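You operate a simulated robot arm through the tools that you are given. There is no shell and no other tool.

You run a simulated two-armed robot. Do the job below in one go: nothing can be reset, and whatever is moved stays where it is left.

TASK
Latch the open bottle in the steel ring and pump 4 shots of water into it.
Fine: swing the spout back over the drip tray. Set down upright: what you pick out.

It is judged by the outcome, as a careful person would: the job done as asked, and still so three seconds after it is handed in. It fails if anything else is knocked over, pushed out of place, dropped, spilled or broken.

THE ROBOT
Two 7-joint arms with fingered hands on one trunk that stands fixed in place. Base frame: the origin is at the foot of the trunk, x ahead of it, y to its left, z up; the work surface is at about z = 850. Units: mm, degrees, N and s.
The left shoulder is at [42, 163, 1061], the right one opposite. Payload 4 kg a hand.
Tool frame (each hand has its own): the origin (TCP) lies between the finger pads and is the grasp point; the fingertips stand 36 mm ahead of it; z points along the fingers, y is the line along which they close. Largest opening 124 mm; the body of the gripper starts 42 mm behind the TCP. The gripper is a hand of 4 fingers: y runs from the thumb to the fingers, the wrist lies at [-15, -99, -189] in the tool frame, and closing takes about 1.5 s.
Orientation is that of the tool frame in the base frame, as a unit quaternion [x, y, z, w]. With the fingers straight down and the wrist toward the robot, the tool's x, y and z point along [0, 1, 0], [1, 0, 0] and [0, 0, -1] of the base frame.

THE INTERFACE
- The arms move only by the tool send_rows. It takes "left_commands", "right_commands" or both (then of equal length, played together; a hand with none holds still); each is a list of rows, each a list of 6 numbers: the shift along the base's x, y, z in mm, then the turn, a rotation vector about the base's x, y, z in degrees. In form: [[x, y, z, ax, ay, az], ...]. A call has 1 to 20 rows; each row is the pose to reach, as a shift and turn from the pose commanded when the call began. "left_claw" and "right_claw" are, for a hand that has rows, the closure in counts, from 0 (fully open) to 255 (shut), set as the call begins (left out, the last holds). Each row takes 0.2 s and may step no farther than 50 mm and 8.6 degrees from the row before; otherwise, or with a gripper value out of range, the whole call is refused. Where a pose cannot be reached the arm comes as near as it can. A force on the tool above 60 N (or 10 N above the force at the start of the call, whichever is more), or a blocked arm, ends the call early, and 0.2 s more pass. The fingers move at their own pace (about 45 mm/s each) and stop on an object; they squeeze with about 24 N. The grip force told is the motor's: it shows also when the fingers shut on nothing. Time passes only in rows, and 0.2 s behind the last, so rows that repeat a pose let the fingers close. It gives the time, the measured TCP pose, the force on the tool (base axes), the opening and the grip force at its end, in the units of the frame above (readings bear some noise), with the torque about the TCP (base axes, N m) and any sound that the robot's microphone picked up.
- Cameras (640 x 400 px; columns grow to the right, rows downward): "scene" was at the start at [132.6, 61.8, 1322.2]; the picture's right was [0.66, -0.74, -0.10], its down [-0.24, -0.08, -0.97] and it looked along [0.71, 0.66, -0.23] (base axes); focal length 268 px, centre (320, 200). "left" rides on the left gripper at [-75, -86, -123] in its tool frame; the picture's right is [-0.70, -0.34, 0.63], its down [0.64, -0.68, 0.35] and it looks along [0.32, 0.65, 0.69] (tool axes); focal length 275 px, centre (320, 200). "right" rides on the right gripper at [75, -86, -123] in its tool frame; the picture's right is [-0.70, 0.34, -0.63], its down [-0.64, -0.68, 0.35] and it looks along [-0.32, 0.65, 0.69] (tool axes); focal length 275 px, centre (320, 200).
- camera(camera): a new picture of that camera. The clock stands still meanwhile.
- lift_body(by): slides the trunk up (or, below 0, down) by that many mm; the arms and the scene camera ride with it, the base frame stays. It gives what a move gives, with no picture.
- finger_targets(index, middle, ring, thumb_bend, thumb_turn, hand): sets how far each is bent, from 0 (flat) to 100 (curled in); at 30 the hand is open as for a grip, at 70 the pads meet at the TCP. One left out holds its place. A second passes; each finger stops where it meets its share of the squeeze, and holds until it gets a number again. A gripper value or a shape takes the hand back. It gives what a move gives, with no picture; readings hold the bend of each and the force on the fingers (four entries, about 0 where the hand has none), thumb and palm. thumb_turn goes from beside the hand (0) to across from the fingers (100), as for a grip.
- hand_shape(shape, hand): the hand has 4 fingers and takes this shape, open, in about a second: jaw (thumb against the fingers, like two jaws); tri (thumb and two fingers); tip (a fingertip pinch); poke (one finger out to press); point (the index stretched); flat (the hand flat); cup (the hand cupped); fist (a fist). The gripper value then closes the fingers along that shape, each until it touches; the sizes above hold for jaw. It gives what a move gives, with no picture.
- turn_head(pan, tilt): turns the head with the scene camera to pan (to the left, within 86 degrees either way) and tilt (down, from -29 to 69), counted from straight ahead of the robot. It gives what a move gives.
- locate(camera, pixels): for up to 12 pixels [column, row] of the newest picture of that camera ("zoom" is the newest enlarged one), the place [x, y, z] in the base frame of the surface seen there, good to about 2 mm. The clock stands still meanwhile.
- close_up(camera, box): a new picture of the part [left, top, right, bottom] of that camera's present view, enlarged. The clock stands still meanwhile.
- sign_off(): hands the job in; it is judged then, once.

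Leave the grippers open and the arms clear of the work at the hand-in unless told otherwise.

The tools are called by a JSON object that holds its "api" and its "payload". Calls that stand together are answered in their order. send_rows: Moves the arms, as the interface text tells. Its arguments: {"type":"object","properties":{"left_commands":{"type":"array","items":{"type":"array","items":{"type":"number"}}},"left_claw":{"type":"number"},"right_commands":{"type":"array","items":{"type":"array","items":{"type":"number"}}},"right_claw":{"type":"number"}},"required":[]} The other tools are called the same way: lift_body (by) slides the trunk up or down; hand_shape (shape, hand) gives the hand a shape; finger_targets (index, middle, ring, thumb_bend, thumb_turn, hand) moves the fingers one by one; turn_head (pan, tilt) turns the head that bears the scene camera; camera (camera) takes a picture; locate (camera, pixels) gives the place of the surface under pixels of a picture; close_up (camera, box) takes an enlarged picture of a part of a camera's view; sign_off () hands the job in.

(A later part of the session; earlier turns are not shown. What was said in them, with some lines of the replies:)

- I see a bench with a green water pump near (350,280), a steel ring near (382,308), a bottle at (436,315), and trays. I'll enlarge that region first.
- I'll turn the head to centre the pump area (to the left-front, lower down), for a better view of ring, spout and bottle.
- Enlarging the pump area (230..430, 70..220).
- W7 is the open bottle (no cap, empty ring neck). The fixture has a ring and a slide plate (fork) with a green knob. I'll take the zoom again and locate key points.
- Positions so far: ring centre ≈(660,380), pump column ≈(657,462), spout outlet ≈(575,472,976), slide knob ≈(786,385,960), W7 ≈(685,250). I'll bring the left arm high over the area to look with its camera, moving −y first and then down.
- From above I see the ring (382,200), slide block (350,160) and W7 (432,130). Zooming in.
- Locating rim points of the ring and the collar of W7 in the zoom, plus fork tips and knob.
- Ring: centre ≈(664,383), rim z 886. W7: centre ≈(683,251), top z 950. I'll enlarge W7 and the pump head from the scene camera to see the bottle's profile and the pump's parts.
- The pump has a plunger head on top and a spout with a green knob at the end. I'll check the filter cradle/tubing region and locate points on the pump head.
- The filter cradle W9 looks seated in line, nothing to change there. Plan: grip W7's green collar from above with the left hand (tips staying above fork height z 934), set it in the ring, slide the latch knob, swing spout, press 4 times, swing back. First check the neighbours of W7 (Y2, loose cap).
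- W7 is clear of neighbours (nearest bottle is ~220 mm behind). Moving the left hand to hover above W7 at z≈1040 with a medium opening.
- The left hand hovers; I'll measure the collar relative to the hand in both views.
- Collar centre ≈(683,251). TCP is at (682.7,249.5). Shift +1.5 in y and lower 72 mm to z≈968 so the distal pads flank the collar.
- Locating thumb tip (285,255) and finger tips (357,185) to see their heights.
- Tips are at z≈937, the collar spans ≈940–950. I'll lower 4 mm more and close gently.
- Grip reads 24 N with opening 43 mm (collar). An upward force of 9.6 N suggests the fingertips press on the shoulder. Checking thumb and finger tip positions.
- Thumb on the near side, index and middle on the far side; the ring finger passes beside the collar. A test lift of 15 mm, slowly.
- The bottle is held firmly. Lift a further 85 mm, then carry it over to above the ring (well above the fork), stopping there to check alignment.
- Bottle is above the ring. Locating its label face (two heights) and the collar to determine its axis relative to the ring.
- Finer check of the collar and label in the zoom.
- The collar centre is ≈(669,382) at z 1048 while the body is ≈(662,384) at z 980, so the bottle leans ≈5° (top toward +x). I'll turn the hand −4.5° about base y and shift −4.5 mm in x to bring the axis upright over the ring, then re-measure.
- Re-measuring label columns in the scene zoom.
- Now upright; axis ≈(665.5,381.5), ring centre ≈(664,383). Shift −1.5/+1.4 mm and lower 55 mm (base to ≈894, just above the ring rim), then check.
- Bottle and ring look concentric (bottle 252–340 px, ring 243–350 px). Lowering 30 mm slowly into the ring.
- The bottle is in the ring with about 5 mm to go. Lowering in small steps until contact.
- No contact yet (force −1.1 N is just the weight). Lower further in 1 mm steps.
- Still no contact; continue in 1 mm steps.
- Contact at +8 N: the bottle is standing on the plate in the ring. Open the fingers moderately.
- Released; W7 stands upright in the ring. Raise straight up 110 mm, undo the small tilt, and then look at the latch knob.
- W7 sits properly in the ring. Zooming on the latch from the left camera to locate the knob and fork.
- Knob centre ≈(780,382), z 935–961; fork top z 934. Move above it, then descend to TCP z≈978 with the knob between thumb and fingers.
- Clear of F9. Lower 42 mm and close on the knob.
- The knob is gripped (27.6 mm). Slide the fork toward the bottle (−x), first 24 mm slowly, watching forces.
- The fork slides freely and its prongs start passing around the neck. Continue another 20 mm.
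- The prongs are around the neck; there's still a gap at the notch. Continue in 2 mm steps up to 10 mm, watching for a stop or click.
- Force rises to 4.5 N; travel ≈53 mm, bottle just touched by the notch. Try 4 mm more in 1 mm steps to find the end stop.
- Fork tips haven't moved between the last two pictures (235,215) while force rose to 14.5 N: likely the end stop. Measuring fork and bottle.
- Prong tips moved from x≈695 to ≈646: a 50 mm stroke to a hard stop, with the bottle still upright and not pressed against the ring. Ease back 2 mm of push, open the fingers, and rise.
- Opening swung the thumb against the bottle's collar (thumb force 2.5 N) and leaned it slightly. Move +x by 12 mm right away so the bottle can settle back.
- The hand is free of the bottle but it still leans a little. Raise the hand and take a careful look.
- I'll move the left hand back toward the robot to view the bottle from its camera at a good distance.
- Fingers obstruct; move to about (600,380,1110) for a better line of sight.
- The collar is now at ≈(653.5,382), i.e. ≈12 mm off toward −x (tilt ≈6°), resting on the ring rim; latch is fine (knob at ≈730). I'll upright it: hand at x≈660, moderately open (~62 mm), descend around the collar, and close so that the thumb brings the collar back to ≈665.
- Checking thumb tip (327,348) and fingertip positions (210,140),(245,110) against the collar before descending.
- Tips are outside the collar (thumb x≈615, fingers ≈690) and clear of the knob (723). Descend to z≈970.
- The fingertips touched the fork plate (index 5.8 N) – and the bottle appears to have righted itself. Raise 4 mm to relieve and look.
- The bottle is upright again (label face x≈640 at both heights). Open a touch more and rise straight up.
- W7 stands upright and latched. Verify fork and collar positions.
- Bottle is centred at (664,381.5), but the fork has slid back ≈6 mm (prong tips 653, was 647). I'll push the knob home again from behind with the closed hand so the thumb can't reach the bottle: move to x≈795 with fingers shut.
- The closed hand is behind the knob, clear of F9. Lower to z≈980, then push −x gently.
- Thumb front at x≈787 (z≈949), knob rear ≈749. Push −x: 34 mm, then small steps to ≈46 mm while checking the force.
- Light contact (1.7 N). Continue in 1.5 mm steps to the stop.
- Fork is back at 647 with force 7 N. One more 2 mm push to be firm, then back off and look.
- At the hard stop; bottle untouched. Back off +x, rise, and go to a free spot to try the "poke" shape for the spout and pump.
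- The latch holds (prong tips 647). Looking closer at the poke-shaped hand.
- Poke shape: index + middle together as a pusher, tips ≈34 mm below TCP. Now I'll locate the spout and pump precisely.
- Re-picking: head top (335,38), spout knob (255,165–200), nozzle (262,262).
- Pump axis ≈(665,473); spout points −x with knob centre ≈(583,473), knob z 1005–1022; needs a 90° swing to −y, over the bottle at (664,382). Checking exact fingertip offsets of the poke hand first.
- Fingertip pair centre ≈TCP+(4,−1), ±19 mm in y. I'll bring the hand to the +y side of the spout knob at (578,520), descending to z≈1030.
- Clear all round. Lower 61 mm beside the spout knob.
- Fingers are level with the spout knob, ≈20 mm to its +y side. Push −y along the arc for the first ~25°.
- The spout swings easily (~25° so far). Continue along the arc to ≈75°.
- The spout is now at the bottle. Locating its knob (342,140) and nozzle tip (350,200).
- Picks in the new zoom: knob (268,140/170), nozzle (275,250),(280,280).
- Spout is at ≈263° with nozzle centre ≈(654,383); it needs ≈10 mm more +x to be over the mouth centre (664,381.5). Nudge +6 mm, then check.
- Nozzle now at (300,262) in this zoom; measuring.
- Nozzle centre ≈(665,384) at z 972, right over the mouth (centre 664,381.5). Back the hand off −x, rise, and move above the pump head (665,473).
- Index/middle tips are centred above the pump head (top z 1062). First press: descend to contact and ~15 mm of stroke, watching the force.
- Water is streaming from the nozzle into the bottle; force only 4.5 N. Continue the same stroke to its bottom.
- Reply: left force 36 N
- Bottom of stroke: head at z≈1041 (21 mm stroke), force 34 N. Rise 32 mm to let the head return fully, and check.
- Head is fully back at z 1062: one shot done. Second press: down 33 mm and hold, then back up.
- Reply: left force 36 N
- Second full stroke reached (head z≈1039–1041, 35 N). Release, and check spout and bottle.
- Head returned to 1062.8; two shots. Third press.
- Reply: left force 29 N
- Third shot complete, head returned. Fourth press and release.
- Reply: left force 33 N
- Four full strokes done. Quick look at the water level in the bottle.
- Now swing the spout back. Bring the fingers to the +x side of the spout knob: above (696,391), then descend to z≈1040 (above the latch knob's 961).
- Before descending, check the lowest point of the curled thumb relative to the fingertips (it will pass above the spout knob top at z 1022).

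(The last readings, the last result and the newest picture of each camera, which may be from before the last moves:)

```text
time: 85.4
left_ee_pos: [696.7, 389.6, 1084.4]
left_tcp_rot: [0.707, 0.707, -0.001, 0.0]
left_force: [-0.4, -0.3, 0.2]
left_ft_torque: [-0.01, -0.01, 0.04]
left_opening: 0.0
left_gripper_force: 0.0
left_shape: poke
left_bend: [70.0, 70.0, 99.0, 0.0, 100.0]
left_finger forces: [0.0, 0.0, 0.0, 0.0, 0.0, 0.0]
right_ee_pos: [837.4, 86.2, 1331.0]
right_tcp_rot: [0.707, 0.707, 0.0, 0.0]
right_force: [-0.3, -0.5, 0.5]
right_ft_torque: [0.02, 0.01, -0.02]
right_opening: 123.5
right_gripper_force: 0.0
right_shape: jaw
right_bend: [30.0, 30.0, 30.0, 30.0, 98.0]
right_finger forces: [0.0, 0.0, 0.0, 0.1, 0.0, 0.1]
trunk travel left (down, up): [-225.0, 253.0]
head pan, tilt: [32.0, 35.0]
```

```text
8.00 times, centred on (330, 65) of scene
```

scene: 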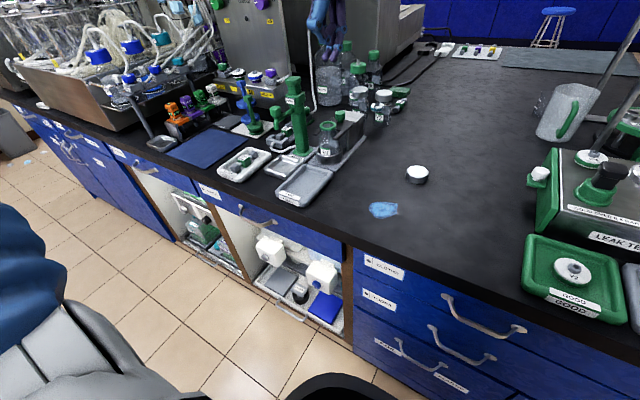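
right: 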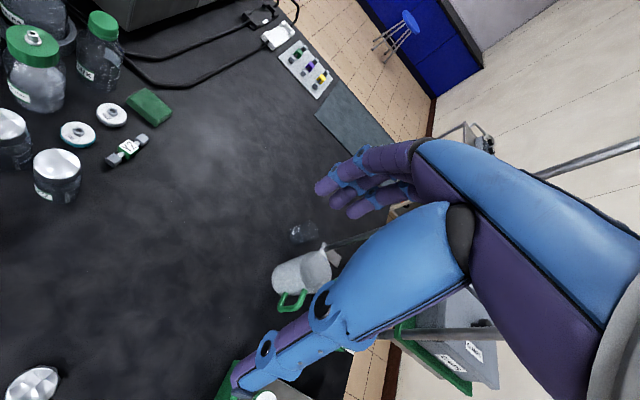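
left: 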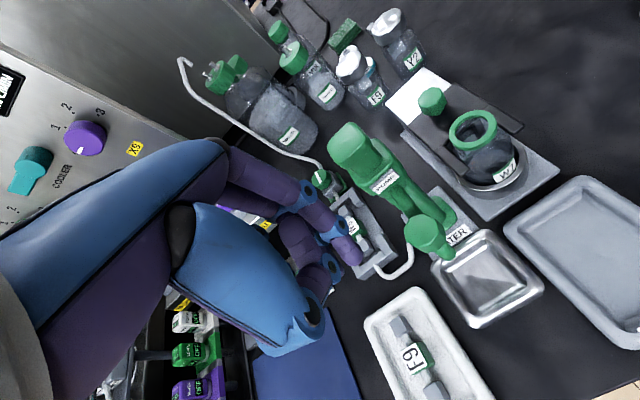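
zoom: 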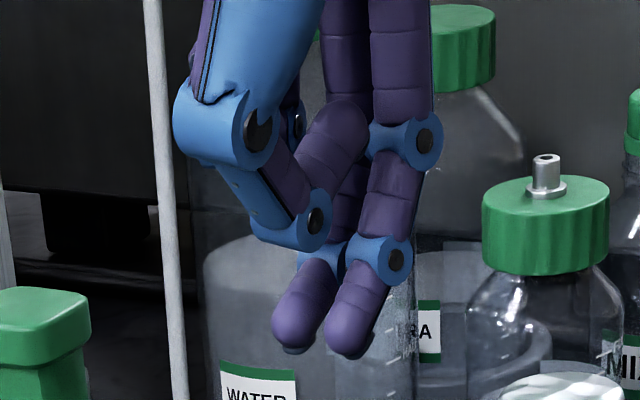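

Thumb's lowest point is ≈8 mm below TCP, so at TCP z 1037 it stays above the spout knob top. Descend 47 mm.

{"api": "send_rows", "payload": {"left_commands": [[0, 1, -16, 0, 0, 0], [0, 1, -32, 0, 0, 0], [0, 1, -42, 0, 0, 0], [0, 1, -47, 0, 0, 0], [0, 1, -47, 0, 0, 0]]}}

{"api": "close_up", "payload": {"camera": "left", "box": [260, 120, 500, 340]}}

{"api": "close_up", "payload": {"camera": "scene", "box": [300, 60, 370, 140]}}

```text
time: 86.6
left_ee_pos: [696.9, 391.7, 1037.1]
left_tcp_rot: [0.707, 0.707, 0.0, 0.0]
left_force: [-0.4, -0.1, -0.7]
left_ft_torque: [-0.01, 0.01, 0.04]
left_opening: 0.3
left_gripper_force: 0.1
left_shape: poke
left_bend: [70.0, 70.0, 99.0, 0.0, 100.0]
left_finger forces: [0.0, 0.0, 0.1, 0.1, 0.0, 0.0]
right_ee_pos: [837.4, 86.6, 1330.8]
right_tcp_rot: [0.707, 0.707, 0.0, 0.0]
right_force: [-0.3, -0.1, 0.4]
right_ft_torque: [0.03, -0.02, -0.02]
right_opening: 123.7
right_gripper_force: 0.1
right_shape: jaw
right_bend: [30.0, 30.0, 30.0, 30.0, 98.0]
right_finger forces: [0.0, 0.1, 0.0, 0.0, 0.0, 0.1]
trunk travel left (down, up): [-225.0, 253.0]
head pan, tilt: [32.0, 35.0]
```

```text
1.82 times, centred on (380, 230) of left
```

zoom: 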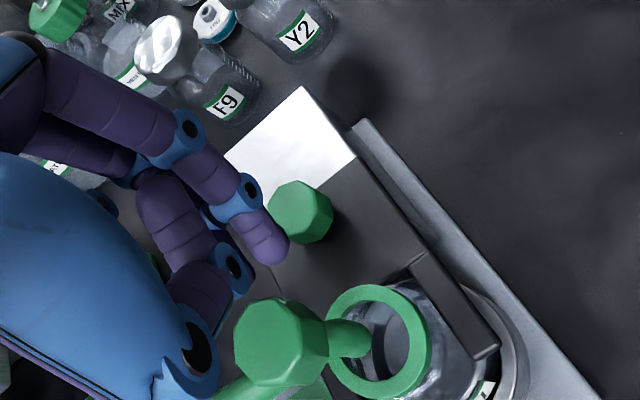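

```text
5.00 times, centred on (335, 100) of scene
```

zoom: 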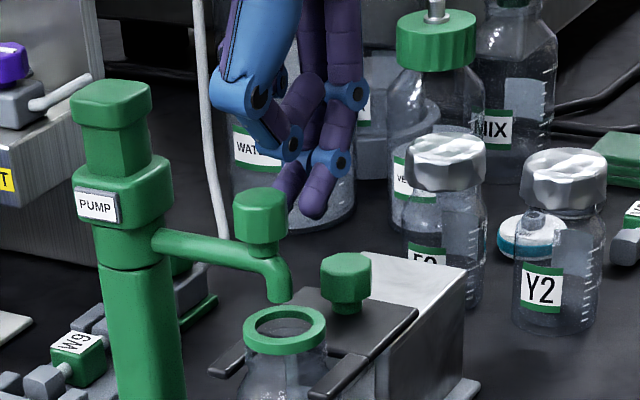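

Fingers are just +x of the spout knob. Push −x along the return arc, first ~35°.

{"api": "send_rows", "payload": {"left_commands": [[-8, -1, 0, 0, 0, 0], [-16, -2, 0, 0, 0, 0], [-24, -3.5, 0, 0, 0, 0], [-32, -4.5, 0, 0, 0, 0], [-40, -5, 0, 0, 0, 0], [-48, -5, 0, 0, 0, 0], [-56, -4, 0, 0, 0, 0], [-56, -4, 0, 0, 0, 0]]}}

{"api": "close_up", "payload": {"camera": "left", "box": [260, 120, 500, 340]}}

{"api": "close_up", "payload": {"camera": "scene", "box": [270, 50, 370, 170]}}

```text
time: 88.4
left_ee_pos: [642.3, 387.4, 1037.4]
left_tcp_rot: [0.707, 0.707, -0.001, 0.0]
left_force: [0.0, -0.5, -0.2]
left_ft_torque: [0.02, 0.0, 0.01]
left_opening: 0.0
left_gripper_force: 0.1
left_shape: poke
left_bend: [70.0, 70.0, 99.0, 0.0, 100.0]
left_finger forces: [0.0, 0.0, 0.0, 0.0, 0.1, 0.0]
right_ee_pos: [838.1, 86.7, 1329.4]
right_tcp_rot: [0.707, 0.707, 0.0, 0.0]
right_force: [0.6, 0.0, -0.3]
right_ft_torque: [0.0, -0.02, 0.0]
right_opening: 123.2
right_gripper_force: 0.0
right_shape: jaw
right_bend: [30.0, 30.0, 30.0, 30.0, 98.0]
right_finger forces: [0.0, 0.1, 0.0, 0.0, 0.0, 0.0]
trunk travel left (down, up): [-225.0, 253.0]
head pan, tilt: [32.0, 35.0]
```

```text
1.82 times, centred on (380, 230) of left
```

zoom: 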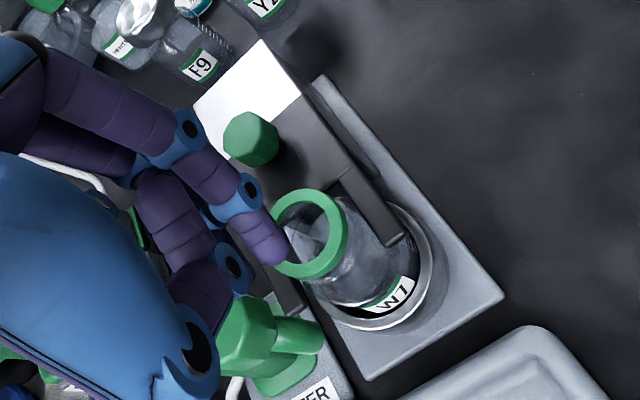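

```text
3.33 times, centred on (320, 110) of scene
```

zoom: 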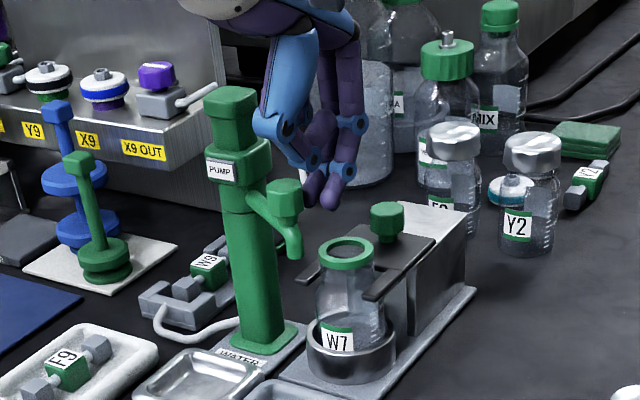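

Continue along the arc to near the drip tray.

{"api": "send_rows", "payload": {"left_commands": [[-8, 2, 0, 0, 0, 0], [-16, 5, 0, 0, 0, 0], [-23, 8.5, 0, 0, 0, 0], [-30, 12.5, 0, 0, 0, 0], [-37, 17, 0, 0, 0, 0], [-43, 22, 0, 0, 0, 0], [-48, 27, 0, 0, 0, 0], [-52, 32, 0, 0, 0, 0], [-56, 37, 0, 0, 0, 0], [-56, 37, 0, 0, 0, 0]]}}

{"api": "close_up", "payload": {"camera": "left", "box": [260, 120, 500, 340]}}

{"api": "close_up", "payload": {"camera": "scene", "box": [250, 60, 350, 180]}}

```text
time: 90.6
left_ee_pos: [584.2, 425.8, 1038.5]
left_tcp_rot: [0.707, 0.707, 0.0, -0.001]
left_force: [-0.2, 0.2, -0.7]
left_ft_torque: [-0.02, 0.0, -0.02]
left_opening: 0.0
left_gripper_force: 0.1
left_shape: poke
left_bend: [70.0, 70.0, 99.0, 0.0, 100.0]
left_finger forces: [0.0, 0.0, 0.0, 0.1, 0.0, 0.1]
right_ee_pos: [838.5, 86.4, 1330.0]
right_tcp_rot: [0.707, 0.707, -0.001, 0.0]
right_force: [0.6, -0.7, 0.3]
right_ft_torque: [0.03, 0.03, -0.04]
right_opening: 123.8
right_gripper_force: 0.1
right_shape: jaw
right_bend: [30.0, 30.0, 30.0, 30.0, 98.0]
right_finger forces: [0.1, 0.1, 0.0, 0.0, 0.0, 0.0]
trunk travel left (down, up): [-225.0, 253.0]
head pan, tilt: [32.0, 35.0]
```

```text
1.82 times, centred on (380, 230) of left
```

zoom: 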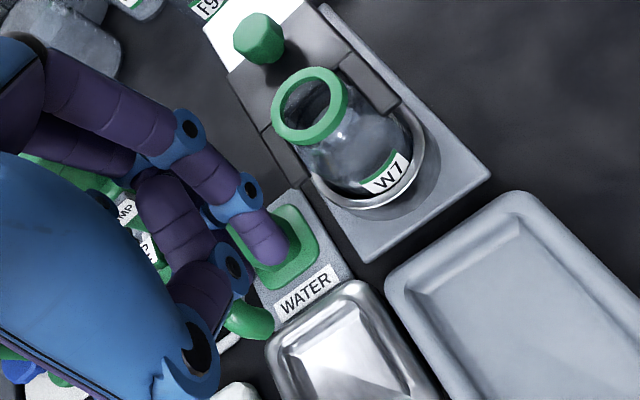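

```text
3.33 times, centred on (300, 120) of scene
```

zoom: 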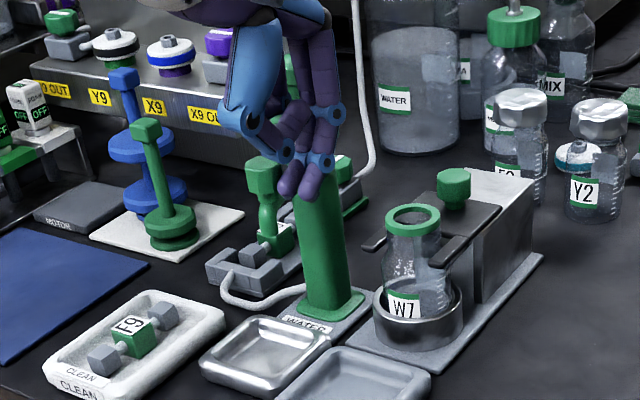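

Measure the spout: knob (262,165), nozzle (268,225), and drip tray.

{"api": "locate", "payload": {"camera": "zoom", "pixels": [[262, 162], [264, 185], [268, 215], [268, 230], [270, 350], [240, 380], [320, 345], [275, 325], [212, 365]]}}

```text
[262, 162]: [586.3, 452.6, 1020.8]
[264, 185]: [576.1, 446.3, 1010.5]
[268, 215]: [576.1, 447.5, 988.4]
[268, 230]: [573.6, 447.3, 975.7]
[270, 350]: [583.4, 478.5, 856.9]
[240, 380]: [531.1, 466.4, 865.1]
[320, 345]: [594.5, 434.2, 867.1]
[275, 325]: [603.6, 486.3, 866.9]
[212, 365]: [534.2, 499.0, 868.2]
```

Nozzle at ≈(579,450), φ≈195°; tray centre ≈(567,470). Push a further ≈20 mm +y.

{"api": "send_rows", "payload": {"left_commands": [[-2, 4, 0, 0, 0, 0], [-4, 8, 0, 0, 0, 0], [-5, 12, 0, 0, 0, 0], [-6, 16, 0, 0, 0, 0], [-7, 19, 0, 0, 0, 0], [-7, 19, 0, 0, 0, 0]]}}

{"api": "close_up", "payload": {"camera": "scene", "box": [250, 60, 350, 180]}}

{"api": "locate", "payload": {"camera": "zoom", "pixels": [[245, 162], [245, 185], [250, 215], [250, 230], [240, 175], [255, 225]]}}

```text
time: 92.0
left_ee_pos: [578.3, 444.0, 1037.5]
left_tcp_rot: [0.707, 0.707, 0.001, 0.0]
left_force: [0.3, -0.8, -0.5]
left_ft_torque: [-0.02, -0.01, -0.03]
left_opening: 0.0
left_gripper_force: 0.0
left_shape: poke
left_bend: [70.0, 70.0, 99.0, 0.0, 100.0]
left_finger forces: [0.1, 0.0, 0.1, 0.0, 0.1, 0.0]
right_ee_pos: [838.1, 87.1, 1330.1]
right_tcp_rot: [0.707, 0.707, 0.0, -0.001]
right_force: [-0.1, -0.2, -0.8]
right_ft_torque: [-0.02, 0.01, 0.0]
right_opening: 123.7
right_gripper_force: 0.1
right_shape: jaw
right_bend: [30.0, 30.0, 30.0, 30.0, 98.0]
right_finger forces: [0.0, 0.1, 0.0, 0.0, 0.0, 0.1]
trunk travel left (down, up): [-225.0, 253.0]
head pan, tilt: [32.0, 35.0]
```

```text
3.33 times, centred on (300, 120) of scene
```

zoom: 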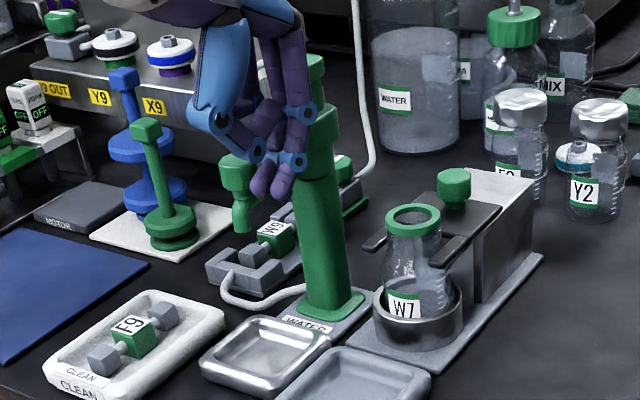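

```text
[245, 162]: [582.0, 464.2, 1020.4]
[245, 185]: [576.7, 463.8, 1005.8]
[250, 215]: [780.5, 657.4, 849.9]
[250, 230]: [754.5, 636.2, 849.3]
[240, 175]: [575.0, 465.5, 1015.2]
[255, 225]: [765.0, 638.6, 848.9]
```

{"api": "locate", "payload": {"camera": "zoom", "pixels": [[237, 158], [237, 180], [243, 215], [243, 228], [222, 165], [252, 168]]}}

```text
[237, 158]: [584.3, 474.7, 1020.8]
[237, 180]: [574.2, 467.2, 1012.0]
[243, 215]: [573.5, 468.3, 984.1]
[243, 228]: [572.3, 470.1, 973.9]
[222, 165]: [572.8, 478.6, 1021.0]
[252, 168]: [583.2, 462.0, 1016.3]
```

Nozzle is back exactly where it started (572,470,974), over the drip tray. Withdraw −y, then up and back.

{"api": "send_rows", "payload": {"left_commands": [[0, -10, 0, 0, 0, 0], [0, -25, 0, 0, 0, 0], [-5, -35, 10, 0, 0, 0], [-15, -45, 40, 0, 0, 0], [-30, -55, 80, 0, 0, 0], [-60, -60, 112, 0, 0, 0], [-96, -62, 116, 0, 0, 0], [-96, -62, 116, 0, 0, 0]]}}

{"api": "hand_shape", "payload": {"hand": "left", "shape": "jaw"}}

{"api": "send_rows", "payload": {"left_commands": [[0, 15, 15, 0, 0, 0], [0, 40, 50, 0, 0, 0], [0, 75, 80, 0, 0, 0], [0, 110, 110, 0, 0, 0], [0, 150, 140, 0, 0, 0], [0, 190, 165, 0, 0, 0], [5, 235, 185, 0, 0, 0], [6, 280, 200, 0, 0, 0], [6, 320, 210, 0, 0, 0], [6, 360, 214, 0, 0, 0], [6, 360, 214, 0, 0, 0]], "left_claw": 0}}

{"api": "camera", "payload": {"camera": "scene"}}

{"api": "close_up", "payload": {"camera": "scene", "box": [250, 80, 370, 190]}}

```text
time: 93.8
left_ee_pos: [481.7, 380.7, 1153.8]
left_tcp_rot: [0.707, 0.707, 0.0, 0.0]
left_force: [-0.2, -0.9, 0.6]
left_ft_torque: [-0.01, 0.01, 0.02]
left_opening: 0.1
left_gripper_force: 0.1
left_shape: poke
left_bend: [70.0, 70.0, 99.0, 0.0, 100.0]
left_finger forces: [0.1, 0.0, 0.0, 0.0, 0.1, 0.0]
right_ee_pos: [838.8, 86.4, 1329.4]
right_tcp_rot: [0.707, 0.707, -0.001, -0.001]
right_force: [0.2, -1.0, 0.4]
right_ft_torque: [0.0, -0.03, -0.03]
right_opening: 123.5
right_gripper_force: 0.0
right_shape: jaw
right_bend: [30.0, 30.0, 30.0, 30.0, 98.0]
right_finger forces: [0.0, 0.1, 0.1, 0.1, 0.0, 0.0]
trunk travel left (down, up): [-225.0, 253.0]
head pan, tilt: [32.0, 35.0]
```

```text
time: 94.7
left_ee_pos: [482.6, 381.1, 1154.6]
left_tcp_rot: [0.707, 0.707, 0.0, 0.001]
left_force: [-0.8, -0.1, 0.0]
left_ft_torque: [-0.03, 0.02, -0.01]
left_opening: 124.1
left_gripper_force: 0.1
left_shape: jaw
left_bend: [30.0, 30.0, 30.0, 30.0, 98.0]
left_finger forces: [0.0, 0.0, 0.0, 0.0, 0.0, 0.0]
right_ee_pos: [838.9, 87.5, 1329.9]
right_tcp_rot: [0.708, 0.707, 0.001, 0.001]
right_force: [0.2, -0.1, -0.1]
right_ft_torque: [0.06, -0.02, 0.01]
right_opening: 123.6
right_gripper_force: 0.1
right_shape: jaw
right_bend: [30.0, 30.0, 30.0, 30.0, 98.0]
right_finger forces: [0.1, 0.0, 0.0, 0.0, 0.1, 0.0]
trunk travel left (down, up): [-225.0, 253.0]
head pan, tilt: [32.0, 35.0]
```

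```text
time: 97.1
left_ee_pos: [488.2, 742.1, 1366.6]
left_tcp_rot: [0.707, 0.708, -0.001, 0.0]
left_force: [0.0, 0.7, 0.0]
left_ft_torque: [0.01, 0.03, -0.01]
left_opening: 124.0
left_gripper_force: 0.0
left_shape: jaw
left_bend: [30.0, 30.0, 30.0, 30.0, 98.0]
left_finger forces: [0.0, 0.0, 0.0, 0.0, 0.0, 0.0]
right_ee_pos: [837.7, 84.7, 1330.7]
right_tcp_rot: [0.707, 0.707, -0.001, 0.0]
right_force: [-0.1, 0.5, 0.1]
right_ft_torque: [0.0, 0.01, 0.01]
right_opening: 123.8
right_gripper_force: 0.1
right_shape: jaw
right_bend: [30.0, 30.0, 30.0, 30.0, 98.0]
right_finger forces: [0.0, 0.0, 0.0, 0.1, 0.1, 0.1]
trunk travel left (down, up): [-225.0, 253.0]
head pan, tilt: [32.0, 35.0]
```

```text
taken
```

scene: 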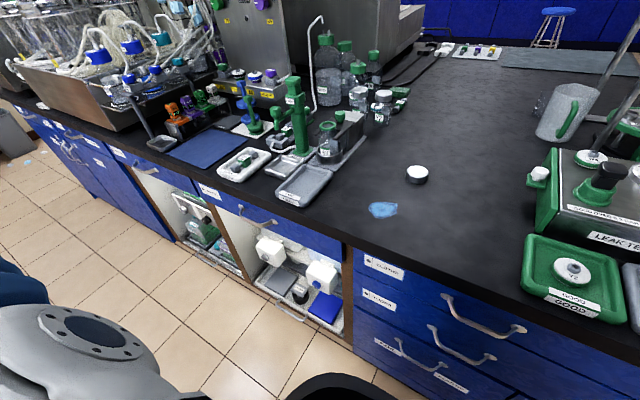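

```text
3.64 times, centred on (310, 135) of scene
```

zoom: 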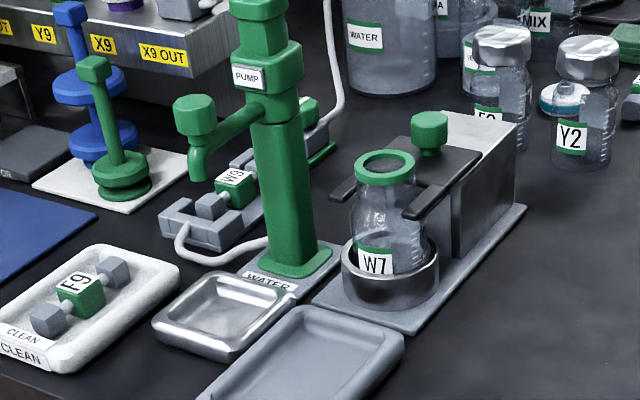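

All clear. Final check of fork, bottle and spout positions.

{"api": "locate", "payload": {"camera": "zoom", "pixels": [[338, 193], [410, 214], [385, 153], [360, 165], [408, 165], [370, 260], [385, 265], [430, 120], [197, 175], [195, 105]]}}

{"api": "close_up", "payload": {"camera": "scene", "box": [325, 110, 360, 165]}}

```text
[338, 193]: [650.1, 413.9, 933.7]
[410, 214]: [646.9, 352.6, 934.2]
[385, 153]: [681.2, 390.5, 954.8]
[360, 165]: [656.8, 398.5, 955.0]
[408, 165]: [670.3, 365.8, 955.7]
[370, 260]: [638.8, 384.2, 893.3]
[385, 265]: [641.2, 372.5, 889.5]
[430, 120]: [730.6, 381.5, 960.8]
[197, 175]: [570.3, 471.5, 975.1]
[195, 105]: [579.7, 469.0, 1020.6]
```

```text
7.27 times, centred on (342, 138) of scene
```

zoom: 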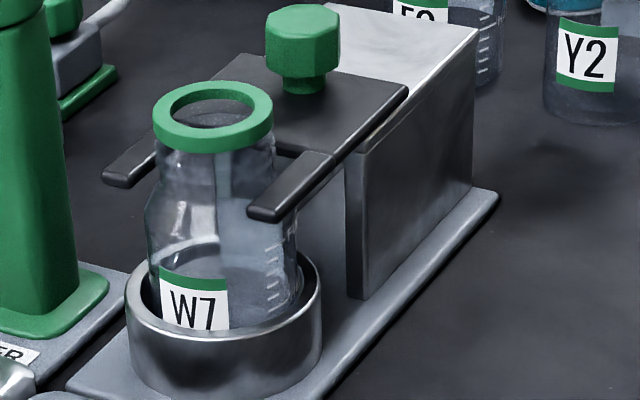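

W7 stands upright in the ring with the fork fully forward (prong tips x≈647–650). It has had 4 full pump strokes. The spout is back over the drip tray, the grippers are open, and the arms are clear. Handing in.

{"api": "sign_off", "payload": {}}

```text
The job is handed in.
```

I latched bottle W7 upright in the steel ring, gave it 4 pump strokes of water, and handed the job in.

- **Latch:** the fork is pushed to its hard stop around W7's neck. While I was letting go of the latch knob, the thumb leaned the bottle about 6°, and the fork slid back about 6 mm as the bottle was set straight. I pushed the fork home again before pumping; the final check showed both in place.
- **Water:** each stroke went to the bottom, and the pump head came all the way back up after each one. I saw water running into the bottle on the first stroke. On the other three I only looked once each stroke was already at the bottom. The water level is hard to see through the glass, so I went by the strokes.
- **Spout:** it is back over the drip tray, where it started.
- **The rest:** I saw nothing else knocked over, moved or spilled. Both grippers are open and the arms are clear of the work.
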